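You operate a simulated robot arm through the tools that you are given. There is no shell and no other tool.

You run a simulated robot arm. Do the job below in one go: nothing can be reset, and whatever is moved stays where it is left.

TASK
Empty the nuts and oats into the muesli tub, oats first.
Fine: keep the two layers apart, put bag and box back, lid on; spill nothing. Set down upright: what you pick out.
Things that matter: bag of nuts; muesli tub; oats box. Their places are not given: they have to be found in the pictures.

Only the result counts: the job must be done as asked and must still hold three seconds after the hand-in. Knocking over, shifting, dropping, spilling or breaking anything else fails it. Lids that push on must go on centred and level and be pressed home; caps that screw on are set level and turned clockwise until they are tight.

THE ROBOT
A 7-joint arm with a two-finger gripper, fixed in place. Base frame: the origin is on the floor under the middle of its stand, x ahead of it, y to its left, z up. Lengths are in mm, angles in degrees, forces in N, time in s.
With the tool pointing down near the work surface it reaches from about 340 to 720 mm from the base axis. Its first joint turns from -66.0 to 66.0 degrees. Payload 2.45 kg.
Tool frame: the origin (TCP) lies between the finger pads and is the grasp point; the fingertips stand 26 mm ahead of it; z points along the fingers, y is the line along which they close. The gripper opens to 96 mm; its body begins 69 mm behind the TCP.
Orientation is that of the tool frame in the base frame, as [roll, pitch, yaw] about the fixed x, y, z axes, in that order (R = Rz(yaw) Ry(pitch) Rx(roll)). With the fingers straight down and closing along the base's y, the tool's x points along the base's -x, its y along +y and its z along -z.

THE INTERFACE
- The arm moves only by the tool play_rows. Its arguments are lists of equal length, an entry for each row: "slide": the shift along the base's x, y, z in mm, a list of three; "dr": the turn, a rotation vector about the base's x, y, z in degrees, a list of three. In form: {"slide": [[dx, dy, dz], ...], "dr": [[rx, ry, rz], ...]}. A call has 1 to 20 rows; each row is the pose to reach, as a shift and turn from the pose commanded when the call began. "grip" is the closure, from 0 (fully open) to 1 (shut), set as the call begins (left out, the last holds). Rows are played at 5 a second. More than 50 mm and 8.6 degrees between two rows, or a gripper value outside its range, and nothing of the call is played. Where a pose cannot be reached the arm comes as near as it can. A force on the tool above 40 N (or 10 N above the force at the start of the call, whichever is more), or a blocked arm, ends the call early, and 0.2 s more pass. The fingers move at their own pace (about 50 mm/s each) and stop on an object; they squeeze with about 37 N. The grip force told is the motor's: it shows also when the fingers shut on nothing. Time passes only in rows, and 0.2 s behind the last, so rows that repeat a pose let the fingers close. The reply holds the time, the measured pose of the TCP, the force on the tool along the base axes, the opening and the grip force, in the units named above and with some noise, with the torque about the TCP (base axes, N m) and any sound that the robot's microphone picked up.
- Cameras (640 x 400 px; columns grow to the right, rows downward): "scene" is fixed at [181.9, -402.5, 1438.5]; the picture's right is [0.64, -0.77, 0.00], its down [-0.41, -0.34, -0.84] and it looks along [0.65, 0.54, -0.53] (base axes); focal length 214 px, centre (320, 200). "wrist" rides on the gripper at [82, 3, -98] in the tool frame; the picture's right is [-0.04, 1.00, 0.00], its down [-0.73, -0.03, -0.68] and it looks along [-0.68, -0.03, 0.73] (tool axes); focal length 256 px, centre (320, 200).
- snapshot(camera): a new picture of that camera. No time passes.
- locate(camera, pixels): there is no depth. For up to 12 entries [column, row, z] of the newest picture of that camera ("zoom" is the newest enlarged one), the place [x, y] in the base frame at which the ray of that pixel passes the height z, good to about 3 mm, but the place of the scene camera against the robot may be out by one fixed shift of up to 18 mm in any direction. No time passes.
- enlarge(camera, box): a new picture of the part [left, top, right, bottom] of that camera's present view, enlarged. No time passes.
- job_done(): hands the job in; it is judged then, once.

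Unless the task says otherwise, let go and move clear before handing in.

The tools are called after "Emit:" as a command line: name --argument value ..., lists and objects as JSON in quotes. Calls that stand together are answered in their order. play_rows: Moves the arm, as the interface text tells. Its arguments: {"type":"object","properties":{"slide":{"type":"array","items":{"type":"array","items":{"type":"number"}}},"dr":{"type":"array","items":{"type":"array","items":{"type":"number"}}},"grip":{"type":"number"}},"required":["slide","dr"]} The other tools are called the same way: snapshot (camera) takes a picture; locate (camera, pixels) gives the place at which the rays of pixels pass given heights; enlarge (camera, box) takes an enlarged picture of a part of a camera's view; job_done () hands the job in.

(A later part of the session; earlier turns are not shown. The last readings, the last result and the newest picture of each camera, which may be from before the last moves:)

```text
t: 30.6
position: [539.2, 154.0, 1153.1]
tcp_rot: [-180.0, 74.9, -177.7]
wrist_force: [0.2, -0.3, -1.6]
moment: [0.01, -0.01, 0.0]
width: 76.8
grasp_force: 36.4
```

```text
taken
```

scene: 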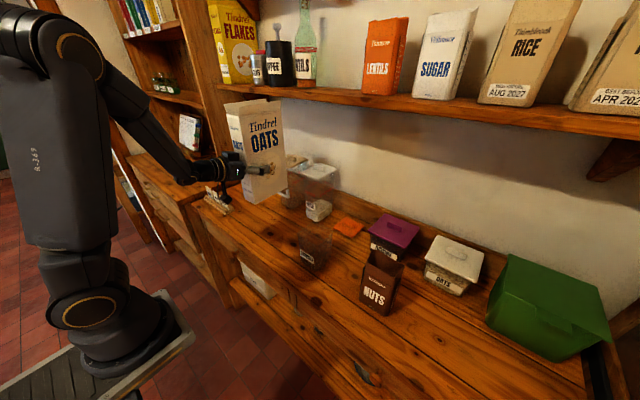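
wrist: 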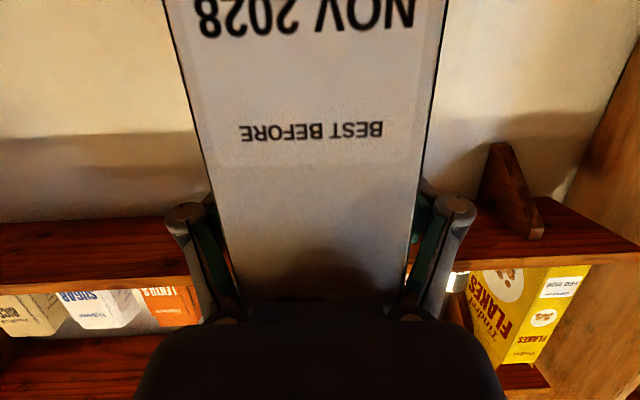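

Holding firmly. I tilt the box forward in steps while drawing it back, first to ~38°.

Emit:
play_rows --slide '[[-10, -4, 5], [-20, -9, 10], [-30, -13, 15], [-40, -18, 20], [-50, -22, 25]]' --dr '[[-0.3, 7.5, 0], [-0.6, 15, 0], [-0.9, 22.5, 0], [-1.2, 30, 0], [-1.5, 37.5, 0]]'

Emit:
snapshot --camera "scene"

Emit:
snapshot --camera "wrist"

```text
t: 31.8
position: [488.5, 132.5, 1179.0]
tcp_rot: [179.9, 37.5, -177.7]
wrist_force: [-0.2, 0.1, -2.7]
moment: [0.01, 0.06, 0.01]
width: 77.2
grasp_force: 37.3
```

```text
taken
```

scene: 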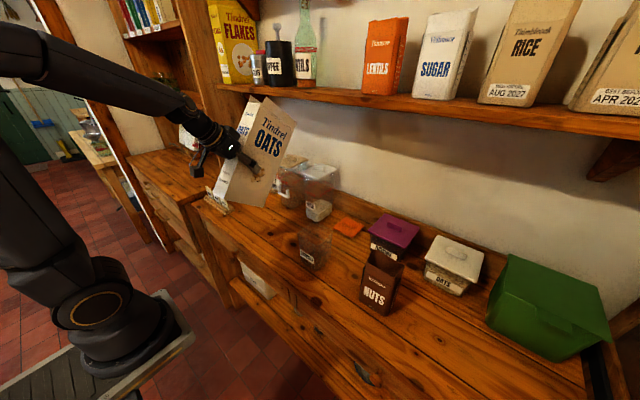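

```text
taken
```

wrist: 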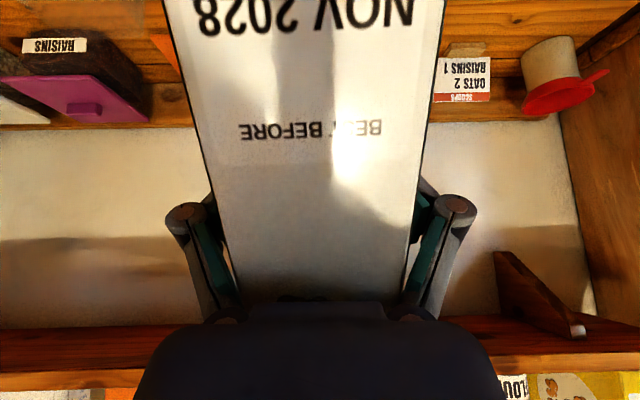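

No slip in the grip. I continue tilting to ~72°.

Emit:
play_rows --slide '[[-10, -4, 5], [-20, -9, 10], [-30, -13, 15], [-40, -18, 20], [-50, -22, 25], [-50, -22, 25]]' --dr '[[-0.3, 7.5, 0], [-0.6, 15, 0], [-0.9, 22.5, 0], [-1.2, 30, 0], [-1.4, 35, 0], [-1.4, 35, 0]]'

Emit:
snapshot --camera "scene"

Emit:
snapshot --camera "wrist"

```text
t: 33.2
position: [438.9, 109.3, 1202.1]
tcp_rot: [179.9, 2.3, -177.7]
wrist_force: [0.9, -0.4, -1.3]
moment: [-0.02, 0.05, -0.02]
width: 76.9
grasp_force: 37.1
```

```text
taken
```

scene: 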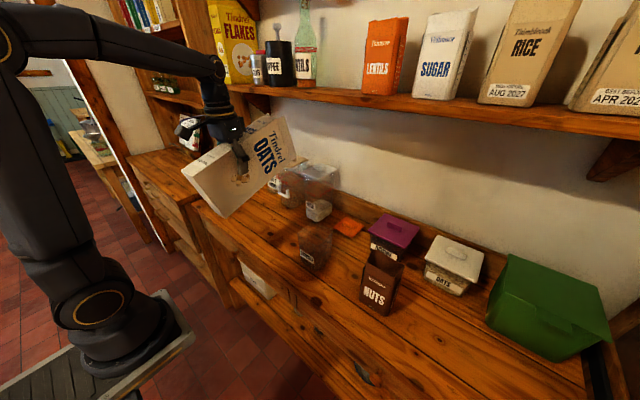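

```text
taken
```

wrist: 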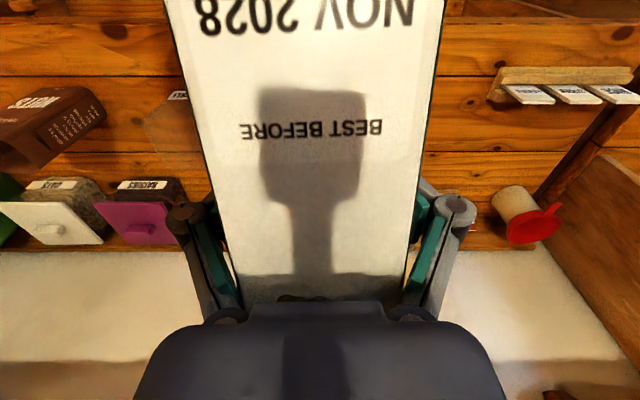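

The box is at ~72° tilt, tool down. I check the tub's rim in the scene before turning the box sideways.

Emit:
enlarge --camera "scene" --box '[285, 210, 345, 280]'

Emit:
enlarge --camera "wrist" --box '[130, 70, 220, 170]'

```text
5.71 times, centred on (315, 245) of scene
```

zoom: 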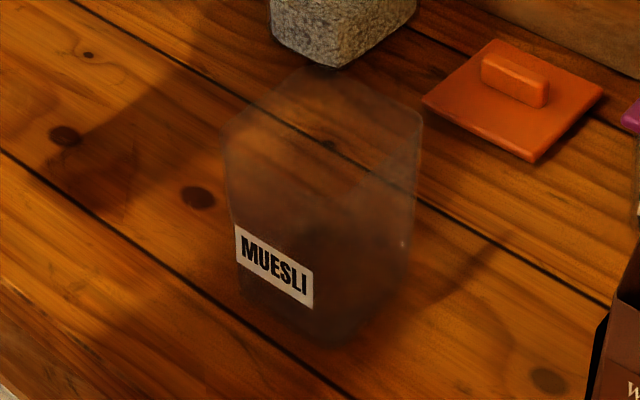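

```text
4.00 times, centred on (175, 120) of wrist
```

zoom: 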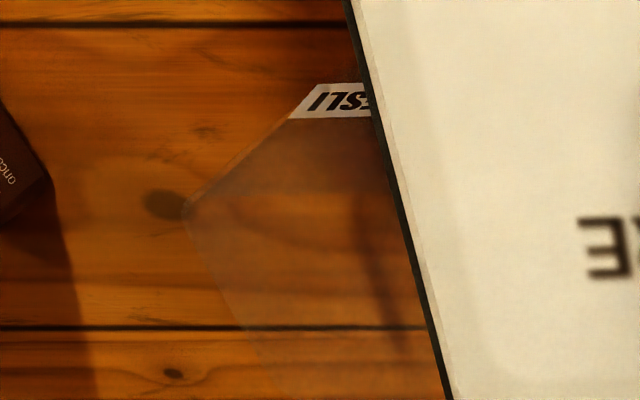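

I locate the tub's corners in the scene: rim points (297.9,232.8), (315.9,221.9), (332.9,230.7) and bottom points (301,260), (315,270), (331,256).

Emit:
locate --camera "scene" --pixels '[[301, 259.9, 880], [315, 270.4, 880], [331.1, 256.4, 880], [297.9, 232.8, 990], [315.9, 221.9, 990], [332.9, 230.7, 990], [297.9, 232.8, 1010], [315.9, 221.9, 1010], [332.9, 230.7, 1010]]'

Emit:
locate --camera "wrist" --pixels '[[142, 121, 980], [142, 121, 1000], [142, 121, 1020]]'

```text
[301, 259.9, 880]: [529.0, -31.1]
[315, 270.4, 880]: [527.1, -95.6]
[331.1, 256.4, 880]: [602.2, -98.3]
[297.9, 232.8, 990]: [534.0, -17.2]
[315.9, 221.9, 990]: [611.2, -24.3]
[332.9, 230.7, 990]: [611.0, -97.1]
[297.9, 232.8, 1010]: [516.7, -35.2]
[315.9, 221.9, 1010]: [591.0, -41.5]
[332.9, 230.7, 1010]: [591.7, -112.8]
```

```text
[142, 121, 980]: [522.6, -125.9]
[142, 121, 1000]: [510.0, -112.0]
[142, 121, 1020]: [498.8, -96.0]
```

The tub works out at centre ≈(558,−78), rim z≈997, mouth ≈±40 mm. I yaw the box −92.3° so its top points to −y, moving over to x≈558.

Emit:
play_rows --slide '[[10, 2, 0], [20, 3, 0], [30, 5, 0], [40, 7, 0], [50, 8, 0], [60, 10, 0], [70, 12, 0], [80, 13, 0], [90, 15, 0], [100, 17, 0], [110, 19, 0], [119, 21, 0], [119, 21, 0]]' --dr '[[0, 0, -7.7], [0, 0, -15.4], [0, 0, -23.1], [0, 0, -30.8], [0, 0, -38.5], [0, 0, -46.2], [0, 0, -53.9], [0, 0, -61.6], [0, 0, -69.3], [0, 0, -77], [0, 0, -84.7], [0, 0, -92.3], [0, 0, -92.3]]'

Emit:
snapshot --camera "scene"

Emit:
snapshot --camera "wrist"

```text
t: 36.0
position: [557.9, 131.2, 1202.7]
tcp_rot: [179.8, 2.3, 90.0]
wrist_force: [0.6, 0.0, 0.4]
moment: [0.01, -0.02, 0.0]
width: 77.0
grasp_force: 37.3
```

```text
taken
```

scene: 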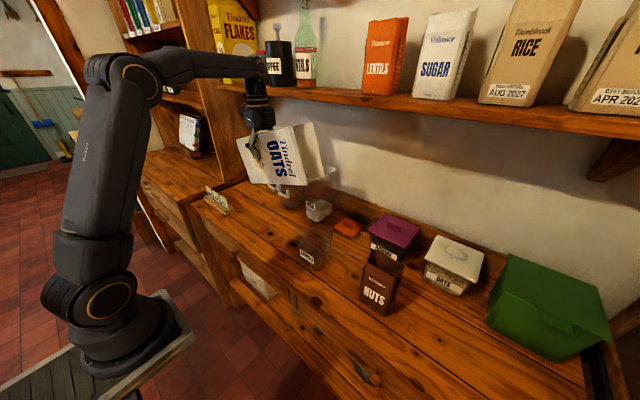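

```text
taken
```

wrist: 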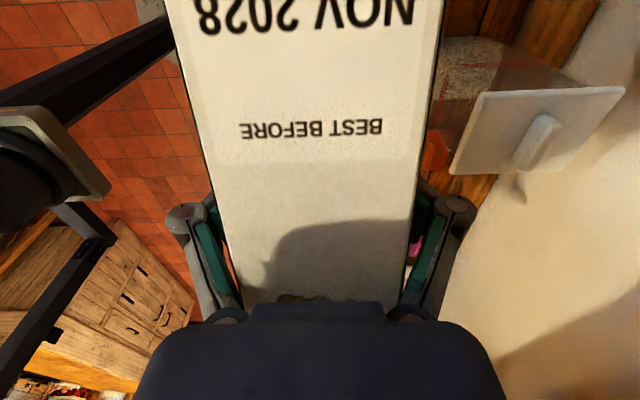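

The box now points its opening to −y (scene ~300,155). I zoom in on the opening to see the oats inside.

Emit:
enlarge --camera "scene" --box '[230, 110, 340, 190]'

```text
5.00 times, centred on (285, 150) of scene
```

zoom: 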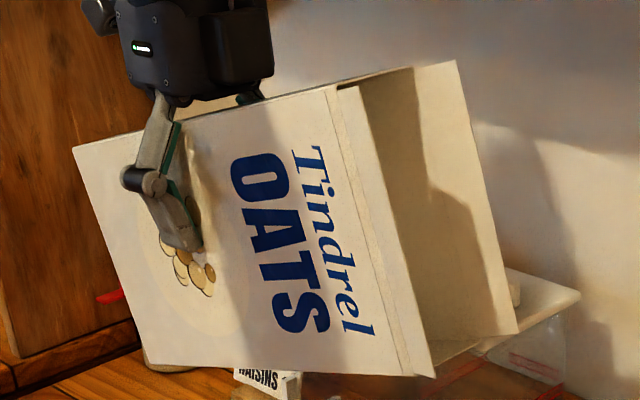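

The opening is clear and empty near the lip. I lower toward the tub and go to ~85° tilt, then check alignment of the lip over the tub.

Emit:
play_rows --slide '[[0, -8, -20], [0, -17, -40], [0, -25, -62], [0, -25, -62]]' --dr '[[4, 0, 0], [8, 0, 0], [12.5, 0, 0], [12.5, 0, 0]]'

Emit:
snapshot --camera "scene"

Emit:
enlarge --camera "scene" --box '[240, 130, 360, 280]'

Emit:
snapshot --camera "wrist"

```text
t: 37.0
position: [557.7, 105.2, 1140.1]
tcp_rot: [179.9, -10.2, 90.0]
wrist_force: [0.5, 0.4, 0.3]
moment: [0.06, -0.01, 0.01]
width: 77.1
grasp_force: 37.5
```

```text
taken
```

scene: 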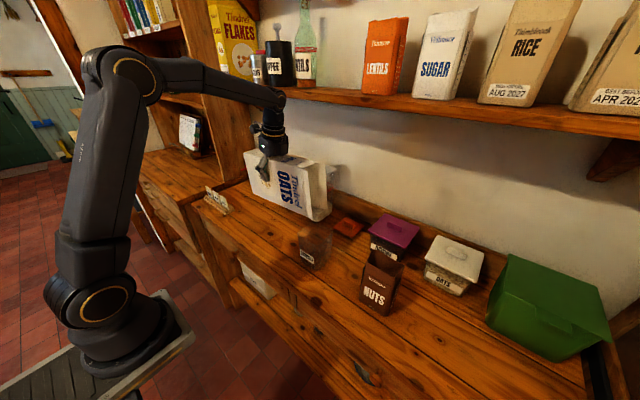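

```text
2.67 times, centred on (300, 205) of scene
```

zoom: 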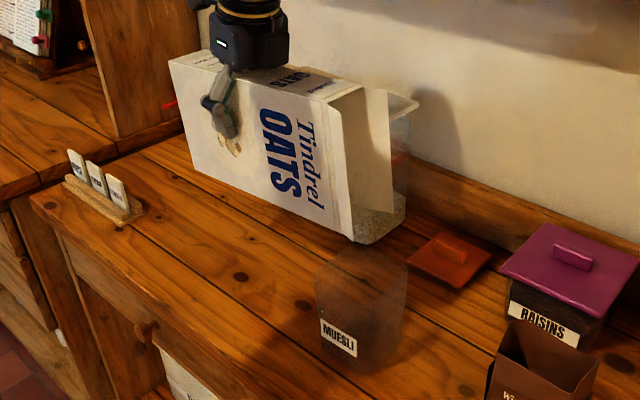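

```text
taken
```

wrist: 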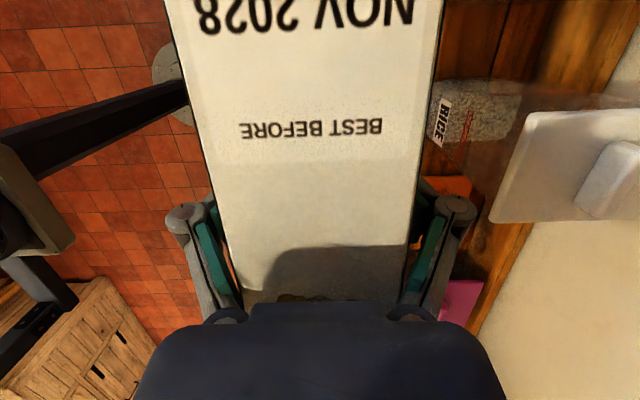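

I zoom in closely on the lip and tub to measure alignment.

Emit:
enlarge --camera "scene" --box '[285, 150, 350, 280]'

Emit:
enlarge --camera "scene" --box '[290, 180, 350, 220]'

```text
3.08 times, centred on (318, 215) of scene
```

zoom: 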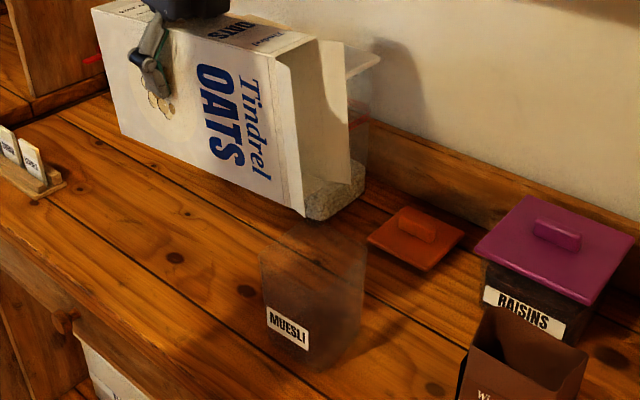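

```text
10.00 times, centred on (320, 200) of scene
```

zoom: 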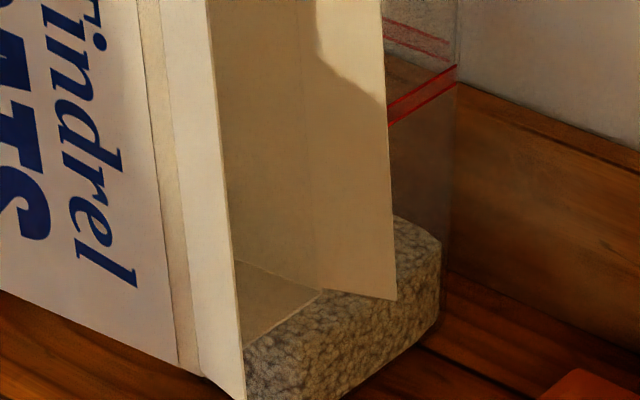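

I locate the lip corners (scene ≈(308,217.5) and (320.2,209.1)) at the expected lip height 1055, with flap tips (312.5,219.8) and (327.7,210).

Emit:
locate --camera "scene" --pixels '[[308, 217.5, 1055], [320.2, 209.1, 1055], [308, 217.5, 1045], [320.2, 209.1, 1045], [312.5, 219.8, 1055], [327.7, 210, 1055]]'

```text
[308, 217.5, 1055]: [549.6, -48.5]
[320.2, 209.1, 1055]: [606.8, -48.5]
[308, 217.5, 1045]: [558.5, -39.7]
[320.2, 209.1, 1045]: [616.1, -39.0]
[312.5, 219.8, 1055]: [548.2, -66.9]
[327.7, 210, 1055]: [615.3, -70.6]
```

The relative x of lip and tub is uncertain by several mm. I shift the held box aside (−x) so the wrist camera can see the tub directly and measure it.

Emit:
play_rows --slide '[[-20, 0, 15], [-50, 0, 30], [-80, 0, 45], [-110, 0, 60], [-140, 0, 60], [-165, 0, 60], [-165, 0, 60]]' --dr '[[0, 0, 0], [0, 0, 0], [0, 0, 0], [0, 0, 0], [0, 0, 0], [0, 0, 0], [0, 0, 0]]'

Emit:
snapshot --camera "wrist"

Emit:
enlarge --camera "wrist" --box '[420, 60, 640, 240]'

```text
t: 38.6
position: [391.5, 107.0, 1200.1]
tcp_rot: [179.9, -10.2, 89.9]
wrist_force: [-0.2, 0.0, -0.1]
moment: [0.02, 0.0, 0.02]
width: 76.7
grasp_force: 37.0
```

```text
taken
```

wrist: 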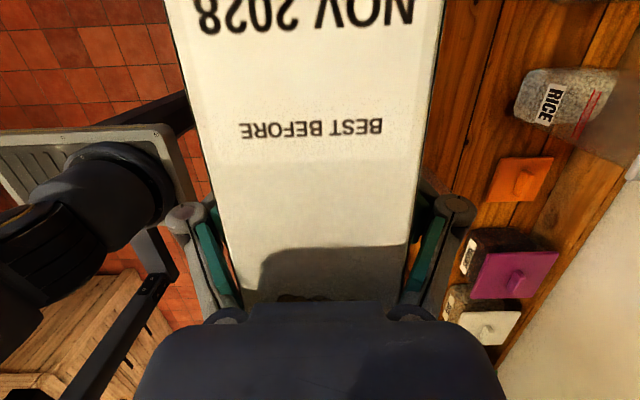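

```text
2.22 times, centred on (530, 150) of wrist
```

zoom: 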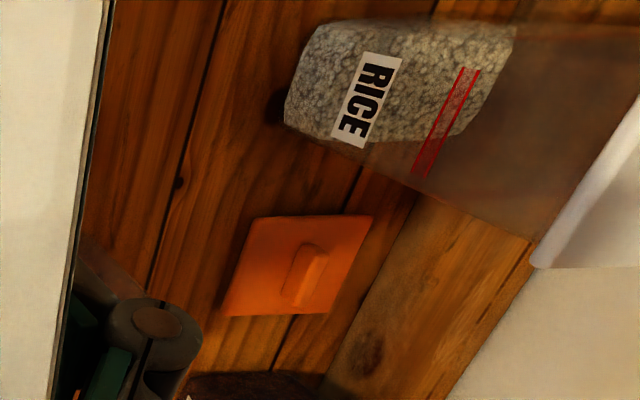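

The lid is visible (520,180) but the tub is hidden behind the right finger. I yaw −20° to bring the tub into the free right part of the view.

Emit:
play_rows --slide '[[0, 0, 0], [0, 0, 0], [0, 0, 0], [0, 0, 0], [0, 0, 0]]' --dr '[[0, 0, -6], [0, 0, -12], [0, 0, -18], [0, 0, -24], [0, 0, -24]]'

Emit:
snapshot --camera "wrist"

Emit:
enlarge --camera "wrist" --box '[420, 60, 640, 240]'

```text
t: 39.8
position: [392.2, 105.9, 1200.2]
tcp_rot: [179.9, -10.1, 65.8]
wrist_force: [0.6, 0.1, 0.2]
moment: [0.04, -0.01, 0.05]
width: 76.8
grasp_force: 37.3
```

```text
taken
```

wrist: 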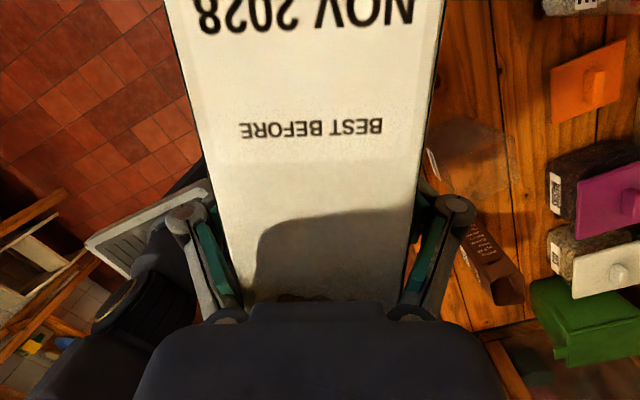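

```text
2.22 times, centred on (530, 150) of wrist
```

zoom: 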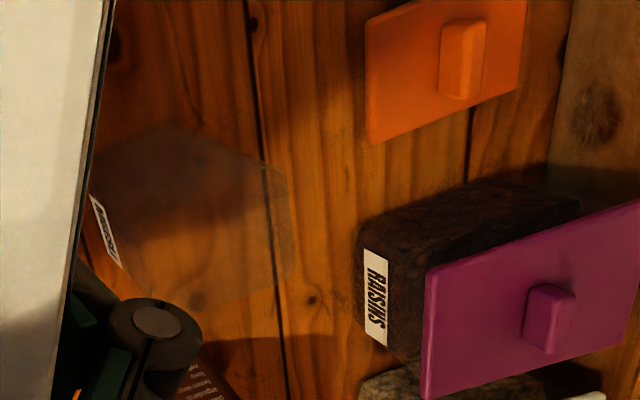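

The tub is now in view around wrist (465,155). I enlarge it strongly.

Emit:
enlarge --camera "wrist" --box '[425, 105, 525, 215]'

```text
3.64 times, centred on (475, 160) of wrist
```

zoom: 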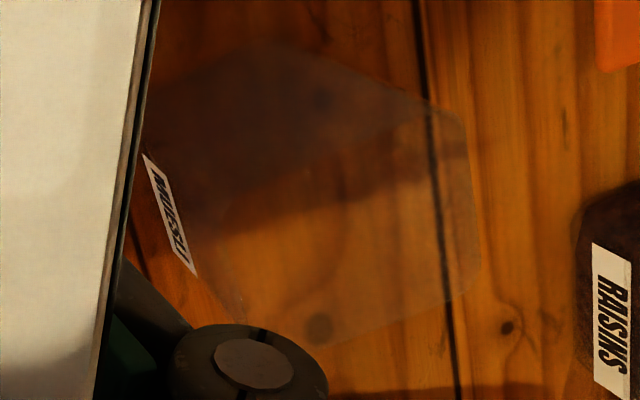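

I read rim corners B≈(513.9,137.4), C≈(518.3,183.3), D≈(477.7,199.8) in wrist pixels; base corner ≈(457,117). I locate them at candidate heights.

Emit:
locate --camera "wrist" --pixels '[[513.9, 137.4, 985], [513.9, 137.4, 995], [518.3, 183.3, 985], [518.3, 183.3, 995], [477.7, 199.8, 985], [477.7, 199.8, 995], [457, 117.4, 880], [427, 148, 900], [440.5, 180, 900]]'

```text
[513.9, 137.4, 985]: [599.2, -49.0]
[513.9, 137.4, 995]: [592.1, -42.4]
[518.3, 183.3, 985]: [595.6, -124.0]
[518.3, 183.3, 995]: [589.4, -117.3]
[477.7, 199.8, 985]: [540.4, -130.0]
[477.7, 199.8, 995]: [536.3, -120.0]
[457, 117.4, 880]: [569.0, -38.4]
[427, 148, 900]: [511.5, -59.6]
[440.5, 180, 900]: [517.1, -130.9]
```

The wrist view puts the tub at centre ≈(557,−76), rim z≈993. I will pour with a slight 15° roll so the oats gather in one corner (narrower stream). I turn back the yaw, add the roll and go to the pre-pour place.

Emit:
play_rows --slide '[[0, 0, 0], [0, 0, 0], [0, 0, 0], [0, 0, 0]]' --dr '[[0, 0, 6], [0, 0, 12], [0, 0, 18], [0, 0, 24.1]]'

Emit:
play_rows --slide '[[25, 0, 0], [50, 0, 0], [80, 0, 0], [110, 0, -15], [130, 0, -30], [150, 0, -45], [150, 0, -45]]' --dr '[[0, -2, 0], [0, -5, 0], [0, -8, 0], [0, -11, 0], [0, -13, 0], [0, -15, 0], [0, -15, 0]]'

Emit:
snapshot --camera "scene"

Emit:
enlarge --camera "scene" --box '[285, 150, 350, 280]'

```text
t: 40.8
position: [392.4, 106.0, 1199.9]
tcp_rot: [179.8, -10.1, 90.1]
wrist_force: [0.3, 0.1, -0.2]
moment: [0.02, -0.01, 0.01]
width: 76.9
grasp_force: 37.4
```

```text
t: 42.4
position: [544.2, 105.8, 1155.7]
tcp_rot: [164.6, -9.7, 92.8]
wrist_force: [-0.7, -0.5, -0.3]
moment: [0.03, 0.0, 0.01]
width: 77.0
grasp_force: 37.0
```

```text
taken
```

scene: 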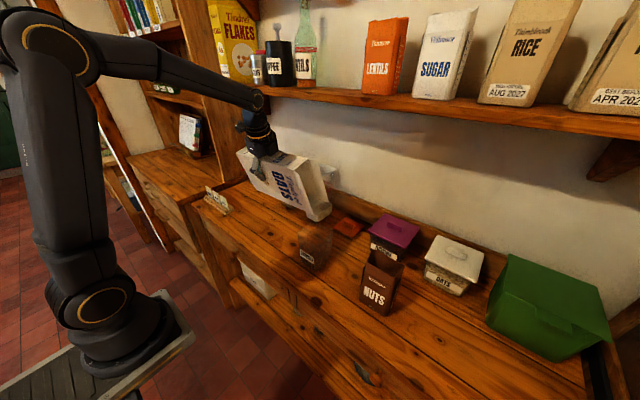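

```text
3.08 times, centred on (318, 215) of scene
```

zoom: 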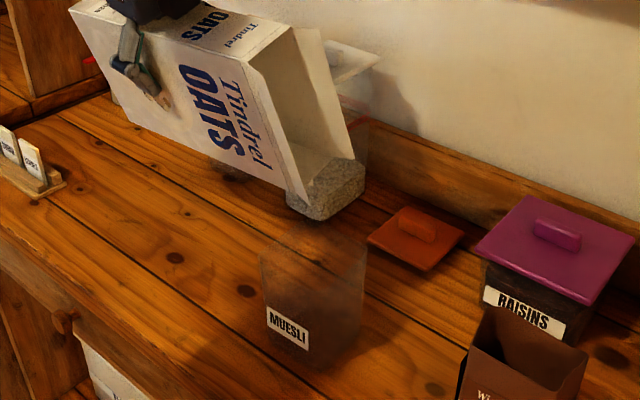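

Next I move to 95° tilt with the low lip corner aimed at (537,−60,1035) over the tub, then look.

Emit:
play_rows --slide '[[-2.4, -3.9, -8.5], [-4.8, -7.8, -17], [-6.5, -12.5, -10.5], [-8.2, -17.1, -4], [-8.2, -17.1, -4]]' --dr '[[2.32, 0, 0.62], [4.64, 0, 1.24], [7.05, 0, 1.89], [9.47, 0, 2.54], [9.47, 0, 2.54]]'

Emit:
snapshot --camera "scene"

Emit:
enlarge --camera "scene" --box '[285, 150, 350, 280]'

Emit:
enlarge --camera "scene" --box '[285, 180, 355, 240]'

```text
t: 43.6
position: [535.3, 88.8, 1152.3]
tcp_rot: [164.1, -19.1, 95.4]
wrist_force: [0.5, 0.5, 0.0]
moment: [0.02, -0.02, 0.02]
width: 76.9
grasp_force: 36.8
```

```text
taken
```

scene: 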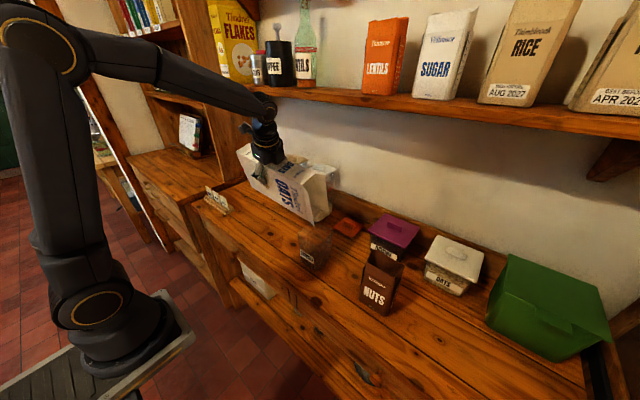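

```text
3.08 times, centred on (318, 215) of scene
```

zoom: 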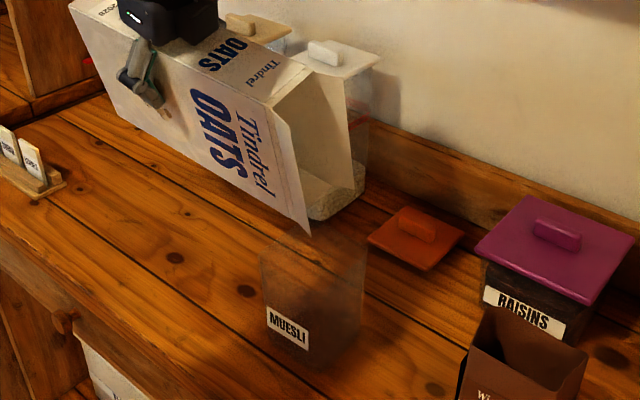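

```text
6.67 times, centred on (320, 210) of scene
```

zoom: 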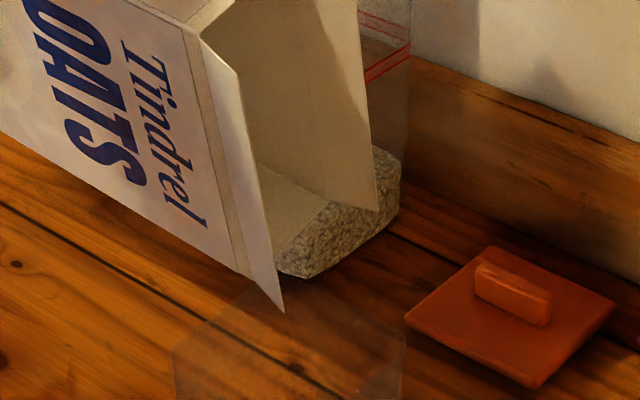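

No oats at the lip yet; the fold corner lies over the tub's rim area as wanted. I tilt slowly on to 105°.

Emit:
play_rows --slide '[[-1.7, -5, 6.1], [-3.3, -10.4, 12], [-4.8, -16, 17.7], [-6.3, -21.8, 23.2], [-6.3, -21.8, 23.2]]' --dr '[[2.41, 0, 0.65], [4.83, 0, 1.29], [7.24, 0, 1.94], [9.66, 0, 2.59], [9.66, 0, 2.59]]'

Emit:
snapshot --camera "scene"

Emit:
enlarge --camera "scene" --box '[285, 180, 355, 240]'

Emit:
enlarge --camera "scene" --box '[280, 205, 350, 280]'

```text
t: 44.8
position: [527.6, 66.5, 1175.8]
tcp_rot: [162.7, -28.8, 98.5]
wrist_force: [0.7, 0.7, -0.4]
moment: [-0.02, 0.04, 0.04]
width: 76.7
grasp_force: 36.7
```

```text
taken
```

scene: 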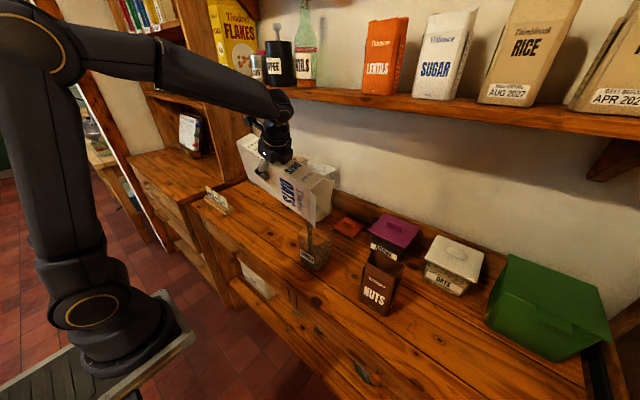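

```text
6.67 times, centred on (320, 210) of scene
```

zoom: 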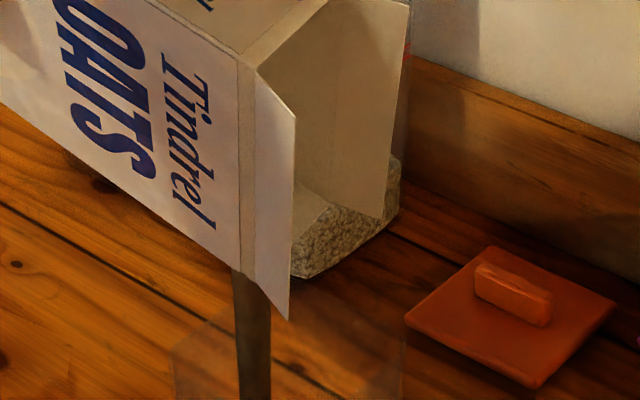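

```text
5.33 times, centred on (315, 242) of scene
```

zoom: 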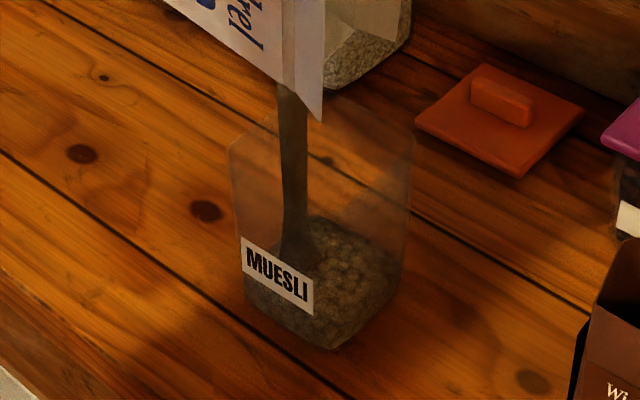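

Oats are now flowing in a neat stream (zoom ~ (290,150)) straight into the muesli tub. I continue tilting slowly, keeping the low corner over the same spot.

Emit:
play_rows --slide '[[0, 0, 0], [0, 0, 0], [-1.3, -6.1, 5.2], [-1.3, -6.1, 5.2], [-2.7, -12.5, 10.2], [-2.7, -12.5, 10.2], [-3.9, -19, 14.9], [-3.9, -19, 14.9], [-5.1, -25.8, 19.3], [-5.1, -25.8, 19.3]]' --dr '[[0, 0, 0], [0, 0, 0], [2.41, 0, 0.65], [2.41, 0, 0.65], [4.83, 0, 1.29], [4.83, 0, 1.29], [7.24, 0, 1.94], [7.24, 0, 1.94], [9.66, 0, 2.59], [9.66, 0, 2.59]]'

Emit:
snapshot --camera "scene"

Emit:
enlarge --camera "scene" --box '[280, 180, 360, 280]'

```text
t: 47.0
position: [523.6, 41.0, 1195.4]
tcp_rot: [160.6, -38.3, 102.3]
wrist_force: [-0.1, 0.0, -0.1]
moment: [-0.03, 0.0, 0.01]
width: 76.4
grasp_force: 36.8
```

```text
taken
```

scene: 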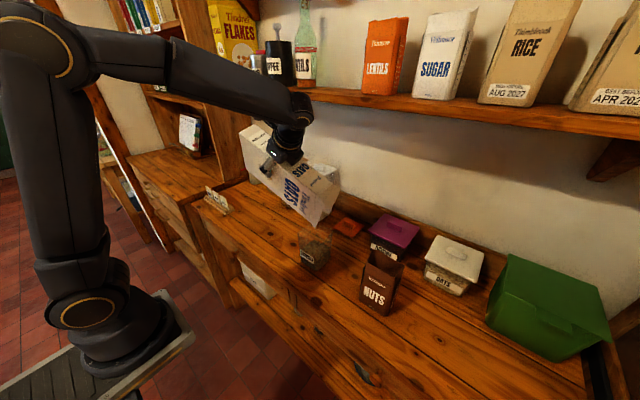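

```text
4.00 times, centred on (320, 230) of scene
```

zoom: 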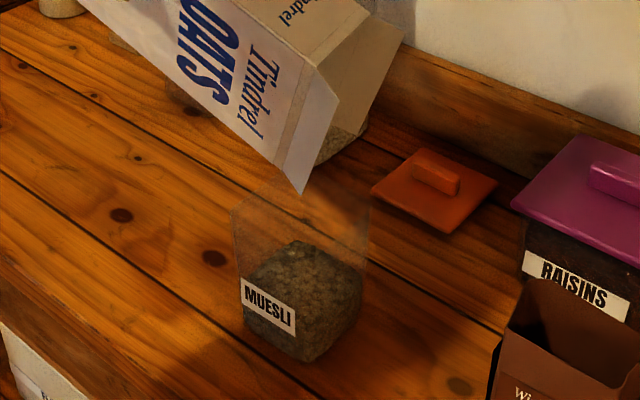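

The stream has stopped with the tub about half full. I keep tilting to ~135° to empty the box wholly.

Emit:
play_rows --slide '[[-1.1, -7, 4], [-2.2, -14, 8], [-3, -21.3, 11.3], [-3.9, -28.7, 14.6], [-4.6, -36.3, 17.4], [-5.4, -44, 20.1], [-6, -51.8, 22.2], [-6.5, -59.7, 24.3], [-6.5, -59.7, 24.3]]' --dr '[[2.41, 0, 0.65], [4.83, 0, 1.29], [7.24, 0, 1.94], [9.66, 0, 2.59], [12.07, 0, 3.24], [14.49, 0, 3.88], [16.9, 0, 4.53], [19.32, 0, 5.18], [19.32, 0, 5.18]]'

Emit:
snapshot --camera "scene"

Emit:
enlarge --camera "scene" --box '[280, 180, 360, 280]'

```text
t: 49.0
position: [516.2, -20.0, 1218.1]
tcp_rot: [151.6, -56.7, 114.1]
wrist_force: [-0.2, -0.9, -0.5]
moment: [0.0, 0.0, 0.01]
width: 76.1
grasp_force: 37.4
```

```text
taken
```

scene: 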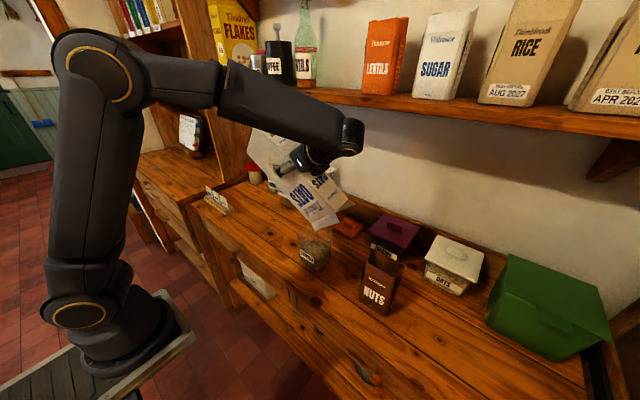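

```text
4.00 times, centred on (320, 230) of scene
```

zoom: 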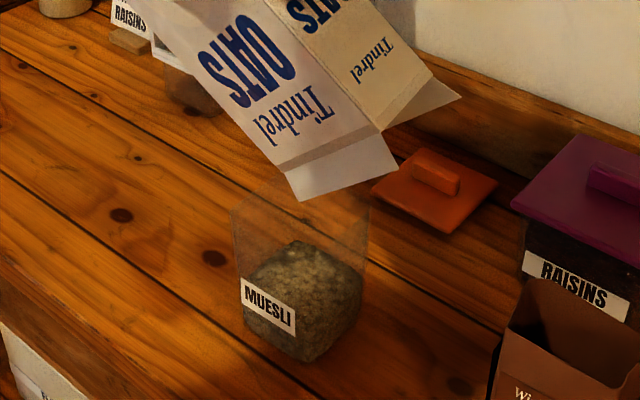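

Level is steady, the box seems empty. I tilt on to 150° to be sure nothing remains, then look again.

Emit:
play_rows --slide '[[-0.4, -8, 1.4], [-0.8, -16.1, 2.8], [-1, -24.2, 3.5], [-1.2, -32.3, 4.2], [-1.2, -40.4, 4.3], [-1.2, -48.6, 4.3], [-1.2, -48.6, 4.3], [-1.2, -48.6, 4.3]]' --dr '[[2.41, 0, 0.65], [4.83, 0, 1.29], [7.24, 0, 1.94], [9.66, 0, 2.59], [12.07, 0, 3.24], [14.49, 0, 3.88], [14.49, 0, 3.88], [14.49, 0, 3.88]]'

Emit:
snapshot --camera "scene"

Emit:
enlarge --camera "scene" --box '[280, 180, 360, 280]'

```text
t: 50.8
position: [515.8, -66.6, 1222.4]
tcp_rot: [133.9, -68.8, 134.0]
wrist_force: [0.2, -0.2, -0.7]
moment: [-0.01, -0.03, 0.0]
width: 76.0
grasp_force: 37.4
```

```text
taken
```

scene: 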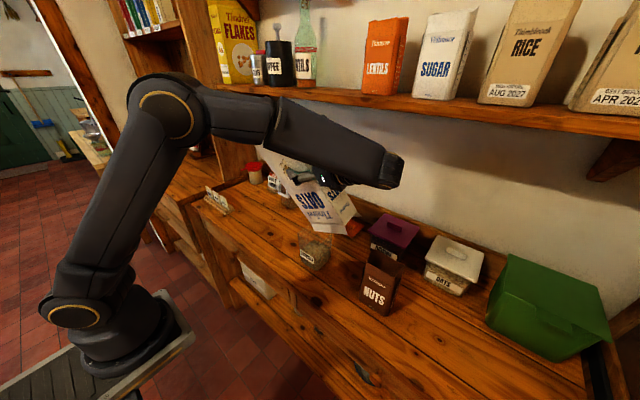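

```text
4.00 times, centred on (320, 230) of scene
```

zoom: 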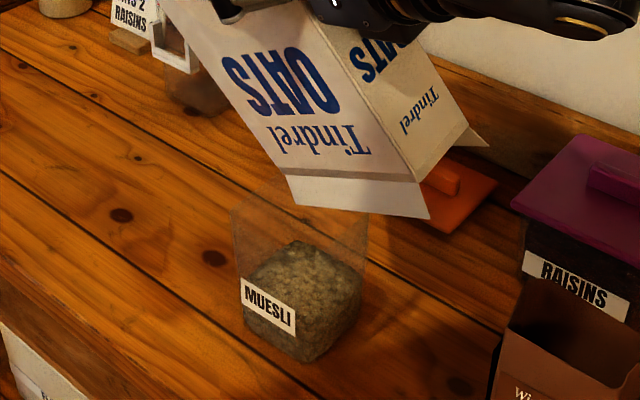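

Empty: at 150° nothing more falls and the level is unchanged. I swing the box back up the same way (raised slightly).

Emit:
play_rows --slide '[[2, 12, 8], [4, 26, 14], [6, 42, 16], [9, 60, 14], [12, 80, 10], [15, 101, 6], [19, 124, 0], [23, 148, -6], [27, 173, -12]]' --dr '[[-6.95, 0, -1.86], [-13.91, 0, -3.73], [-20.86, 0, -5.59], [-27.82, 0, -7.46], [-34.77, 0, -9.32], [-41.73, 0, -11.19], [-48.68, 0, -13.05], [-55.64, 0, -14.92], [-62.6, 0, -16.78]]'

Emit:
play_rows --slide '[[-20, 0, 0], [-40, 0, 0], [-60, 0, 0]]' --dr '[[0, 5, 0], [0, 10, 0], [0, 15, 0]]'

Emit:
snapshot --camera "scene"

```text
t: 52.8
position: [542.1, 106.1, 1211.2]
tcp_rot: [164.6, -9.7, 92.7]
wrist_force: [0.9, 0.1, -0.6]
moment: [0.02, 0.01, 0.01]
width: 75.9
grasp_force: 36.7
```

```text
t: 53.6
position: [483.6, 106.3, 1209.3]
tcp_rot: [179.9, -10.1, 90.0]
wrist_force: [0.4, 0.2, -0.8]
moment: [-0.01, 0.02, -0.01]
width: 76.0
grasp_force: 37.0
```

```text
taken
```

scene: 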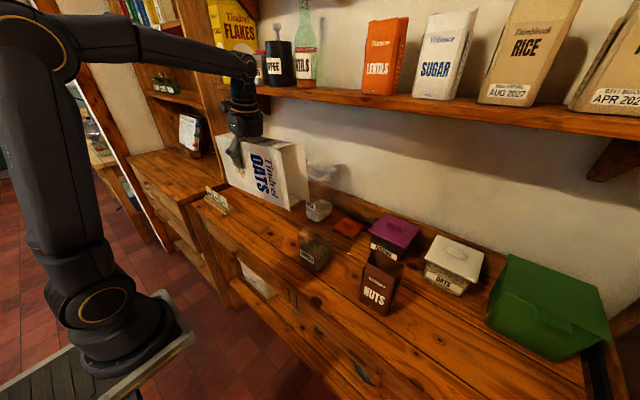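

Orientation is back to the pre-roll state. I reverse the steps: tilt −12.5°, then yaw +92.3° while drawing back to (439,109,1202).

Emit:
play_rows --slide '[[-10, 1, 0], [-20, 2, 0]]' --dr '[[-6.2, 0, 0], [-12.4, 0, 0]]'

Emit:
play_rows --slide '[[-2, 0, 0], [-4, 0, 0], [-6, 0, 0], [-8, 0, 0], [-10, 0, 0], [-12, 0, 0], [-14, 0, 0], [-16, 0, 0], [-18, 0, 0], [-20, 0, 0], [-22, 0, 0], [-24, 0, 0]]' --dr '[[0, 0, 7.7], [0, 0, 15.4], [0, 0, 23.1], [0, 0, 30.8], [0, 0, 38.5], [0, 0, 46.2], [0, 0, 53.9], [0, 0, 61.6], [0, 0, 69.3], [0, 0, 77], [0, 0, 84.7], [0, 0, 92.3]]'

```text
t: 54.2
position: [462.6, 108.7, 1212.1]
tcp_rot: [179.8, 2.4, 90.1]
wrist_force: [-0.2, 0.6, -0.8]
moment: [0.01, 0.01, -0.06]
width: 75.9
grasp_force: 37.2
```

```text
t: 56.8
position: [439.6, 107.6, 1210.5]
tcp_rot: [179.9, 2.3, -177.5]
wrist_force: [0.8, -0.6, 0.2]
moment: [0.02, 0.01, -0.01]
width: 76.0
grasp_force: 36.9
```

Now I tilt the empty box back upright while moving to above its old place (539,154,1155).

Emit:
play_rows --slide '[[10, 4.6, -5], [20, 9.2, -10], [30, 13.8, -15], [40, 18.4, -20], [50, 23, -25], [60, 27.6, -30], [70, 32.2, -35], [80, 36.8, -40], [90, 41.4, -48], [100, 46, -55], [100, 46, -55]]' --dr '[[0.29, -7.26, 0], [0.58, -14.5, 0], [0.87, -21.8, 0], [1.16, -29, 0], [1.45, -36.3, 0], [1.74, -43.6, 0], [2.03, -50.8, 0], [2.32, -58.1, 0], [2.61, -65.3, 0], [2.9, -72.6, 0], [2.9, -72.6, 0]]'

Emit:
snapshot --camera "scene"

Emit:
snapshot --camera "wrist"

```text
t: 59.2
position: [538.4, 154.8, 1156.2]
tcp_rot: [-179.8, 75.0, -177.4]
wrist_force: [-0.3, 0.7, -1.6]
moment: [0.0, 0.0, 0.03]
width: 76.0
grasp_force: 37.1
```

```text
taken
```

scene: 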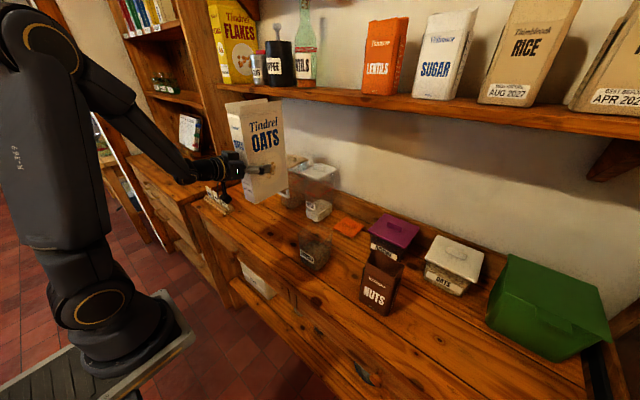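

```text
taken
```

wrist: 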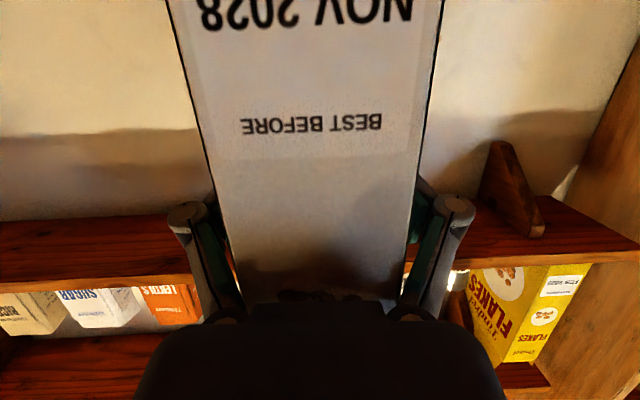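

Upright again (rot 75°, as at the grasp), and the text sits almost where it was. I lower it toward the counter, gently at the end.

Emit:
play_rows --slide '[[0.5, 0, -35], [0.5, 0, -70], [0.5, 0, -105], [0.5, 0, -135], [0.5, 0, -150], [0.5, 0, -158], [0.5, 0, -158]]' --dr '[[0, 0, 0], [0, 0, 0], [0, 0, 0], [0, 0, 0], [0, 0, 0], [0, 0, 0], [0, 0, 0]]'

Emit:
play_rows --slide '[[0, 0, -2], [0, 0, -4], [0, 0, -6], [0, 0, -8], [0, 0, -9]]' --dr '[[0, 0, 0], [0, 0, 0], [0, 0, 0], [0, 0, 0], [0, 0, 0]]'

Emit:
enlarge --camera "scene" --box '[170, 130, 330, 250]'

```text
t: 60.8
position: [538.8, 154.8, 998.1]
tcp_rot: [-179.7, 75.1, -177.4]
wrist_force: [-0.2, 0.0, -0.8]
moment: [-0.01, 0.03, 0.01]
width: 75.6
grasp_force: 37.1
```

```text
t: 62.0
position: [539.2, 153.0, 989.0]
tcp_rot: [-179.7, 75.1, -177.4]
wrist_force: [0.0, 0.1, 0.5]
moment: [0.05, -0.09, 0.02]
width: 76.0
grasp_force: 37.0
```

```text
3.33 times, centred on (250, 190) of scene
```

zoom: 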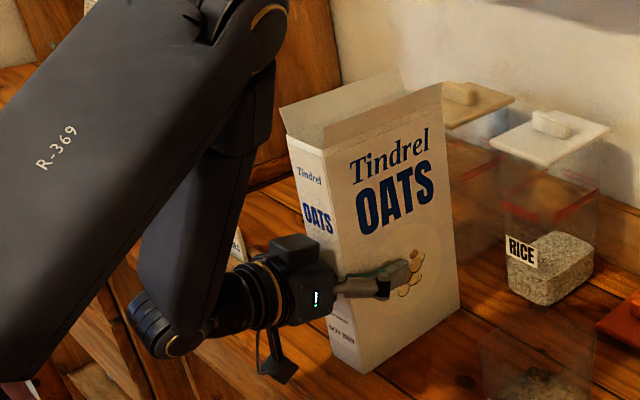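

The box bottom is near contact (small force change). I lower in 1 mm steps until a clear contact.

Emit:
play_rows --slide '[[0, 1, -1], [0, 1, -2], [0, 1, -2]]' --dr '[[0, 0, 0], [0, 0, 0], [0, 0, 0]]'

Emit:
play_rows --slide '[[0, 0, -1], [0, 0, -1]]' --dr '[[0, 0, 0], [0, 0, 0]]'

```text
t: 62.8
position: [539.6, 155.0, 987.7]
tcp_rot: [-179.8, 75.3, -177.5]
wrist_force: [-5.1, -7.5, 32.5]
moment: [-0.55, 2.22, 0.36]
width: 75.8
grasp_force: 37.2
```

```text
t: 63.2
position: [540.7, 157.0, 988.0]
tcp_rot: [180.0, 75.7, -177.7]
wrist_force: [-1.3, -0.1, 7.0]
moment: [0.08, 0.5, 0.06]
width: 75.9
grasp_force: 36.8
stopped in row 1: the force on the tool passed its limit at 45 N (the readings are from after the stop); the commanded pose is now the measured one
```

The box stands on the counter (contact force). I open the gripper and hold still.

Emit:
play_rows --slide '[[0, 0, 0], [0, 0, 0], [0, 0, 0], [0, 0, 0]]' --dr '[[0, 0, 0], [0, 0, 0], [0, 0, 0], [0, 0, 0]]' --grip 0

Emit:
snapshot --camera "wrist"

Emit:
enlarge --camera "scene" --box '[170, 130, 330, 250]'

```text
t: 64.2
position: [540.8, 155.8, 988.6]
tcp_rot: [-179.8, 75.5, -177.5]
wrist_force: [0.2, 0.1, 0.6]
moment: [0.01, -0.01, -0.04]
width: 96.2
grasp_force: 0.0
```

```text
taken
```

wrist: 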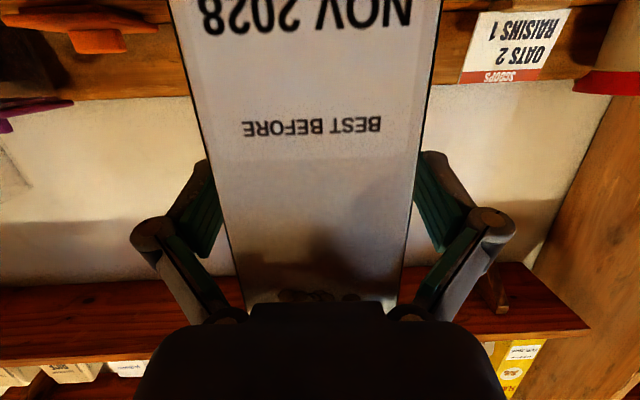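

```text
3.33 times, centred on (250, 190) of scene
```

zoom: 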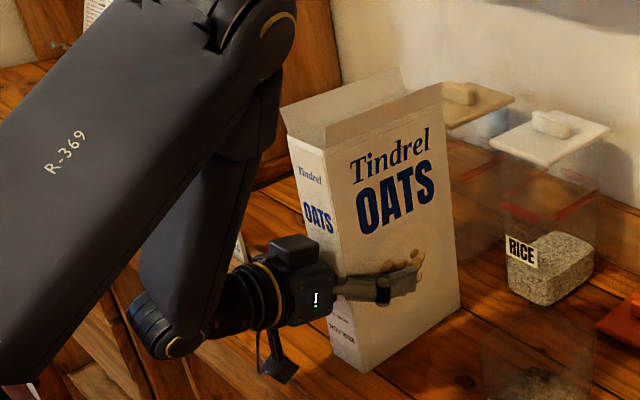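

The box stands upright on its place, free of the fingers. I raise the hand straight up, clear of the flaps.

Emit:
play_rows --slide '[[0, -2, 20], [0, -2, 60], [0, -2, 100], [0, -2, 140], [0, -2, 180], [0, -2, 220], [0, -2, 250], [0, -2, 270]]' --dr '[[0, 0, 0], [0, 0, 0], [0, 0, 0], [0, 0, 0], [0, 0, 0], [0, 0, 0], [0, 0, 0], [0, 0, 0]]'

Emit:
snapshot --camera "scene"

Emit:
enlarge --camera "scene" --box '[190, 130, 350, 290]'

```text
t: 66.0
position: [539.1, 153.8, 1258.0]
tcp_rot: [-179.9, 75.4, -177.5]
wrist_force: [0.4, 0.1, 0.1]
moment: [-0.01, -0.01, -0.01]
width: 95.9
grasp_force: 0.0
```

```text
taken
```

scene: 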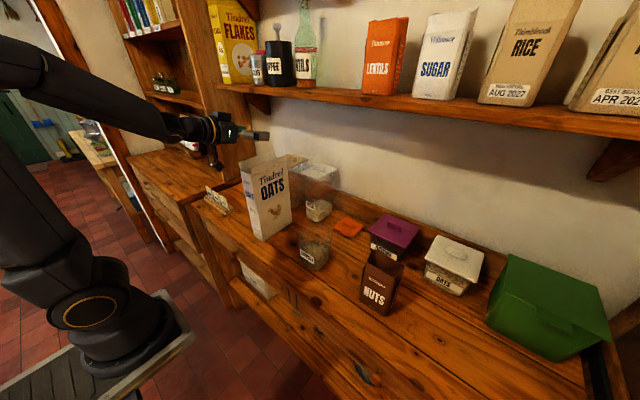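

```text
2.50 times, centred on (270, 210) of scene
```

zoom: 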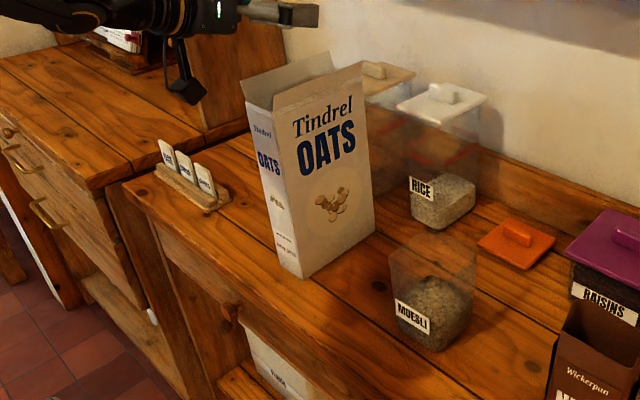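

The oats box is back within ~1 px of where it stood. Now the nuts: I turn the tool down again and move over in front of the bag to measure it.

Emit:
play_rows --slide '[[-9, -10, 4], [-18, -20, 8], [-27, -30, 12], [-36, -40, 16], [-45, -50, 20], [-54, -60, 20], [-63, -70, 20], [-72, -80, 20], [-81, -90, 20], [-90, -100, 20]]' --dr '[[-0.3, 7.5, 0], [-0.6, 15, 0], [-0.9, 22.5, 0], [-1.2, 30, 0], [-1.5, 37.5, 0], [-1.8, 45, 0], [-2.1, 52.5, 0], [-2.4, 60, 0], [-2.7, 67.5, 0], [-3, 75.4, 0]]'

Emit:
play_rows --slide '[[0, -40, -5], [0, -80, -10], [-10, -120, -20], [-20, -160, -30], [-30, -200, -40], [-40, -240, -50], [-50, -280, -60], [-60, -310, -70], [-70, -340, -80], [-70, -340, -80]]' --dr '[[0, 0, -1], [0, 0, -2], [0, 0, -2.5], [0, 0, -2.5], [0, 0, -2.5], [0, 0, -2.5], [0, 0, -2.5], [0, 0, -2.5], [0, 0, -2.5], [0, 0, -2.5]]'

Emit:
snapshot --camera "wrist"

Emit:
snapshot --camera "scene"

```text
t: 68.2
position: [449.0, 52.5, 1278.2]
tcp_rot: [179.9, -0.1, -177.6]
wrist_force: [0.0, -0.2, 0.5]
moment: [-0.01, -0.02, 0.03]
width: 96.2
grasp_force: 0.0
```

```text
t: 70.4
position: [379.7, -286.8, 1198.4]
tcp_rot: [-180.0, 0.1, 179.8]
wrist_force: [0.6, 0.8, 0.9]
moment: [0.01, 0.0, -0.02]
width: 95.7
grasp_force: 0.1
```

```text
taken
```

wrist: 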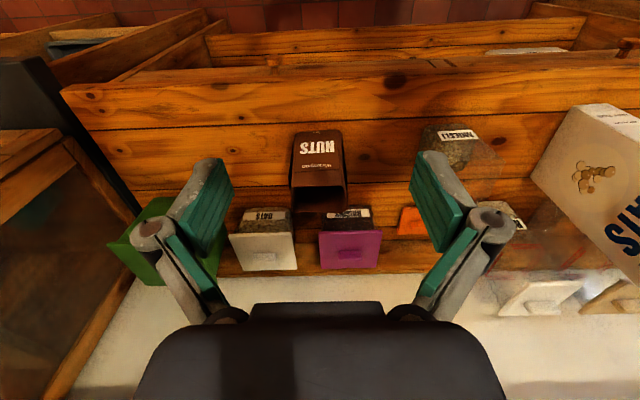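

```text
taken
```

scene: 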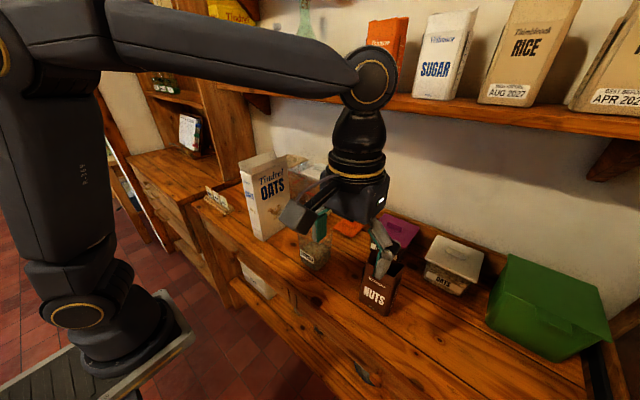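

The nuts bag is now straight ahead (wrist ~ (320,170)). I enlarge it.

Emit:
enlarge --camera "wrist" --box '[270, 120, 370, 225]'

Emit:
enlarge --camera "wrist" --box '[400, 110, 500, 210]'

```text
3.81 times, centred on (320, 172) of wrist
```

zoom: 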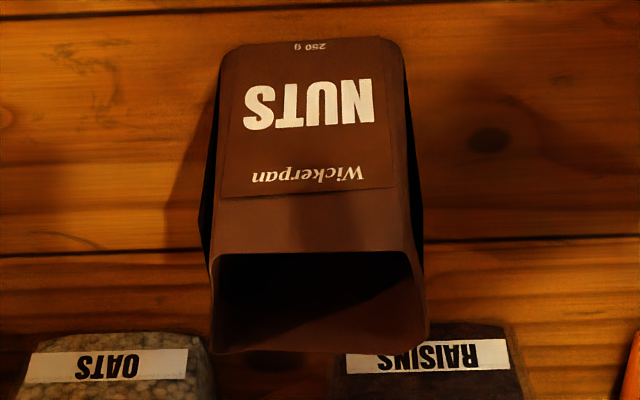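

```text
4.00 times, centred on (450, 160) of wrist
```

zoom: 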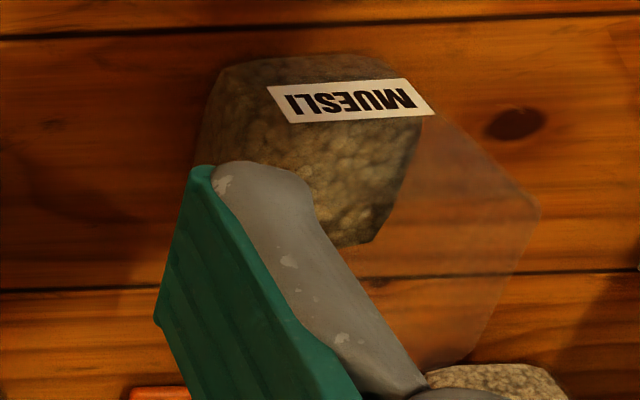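

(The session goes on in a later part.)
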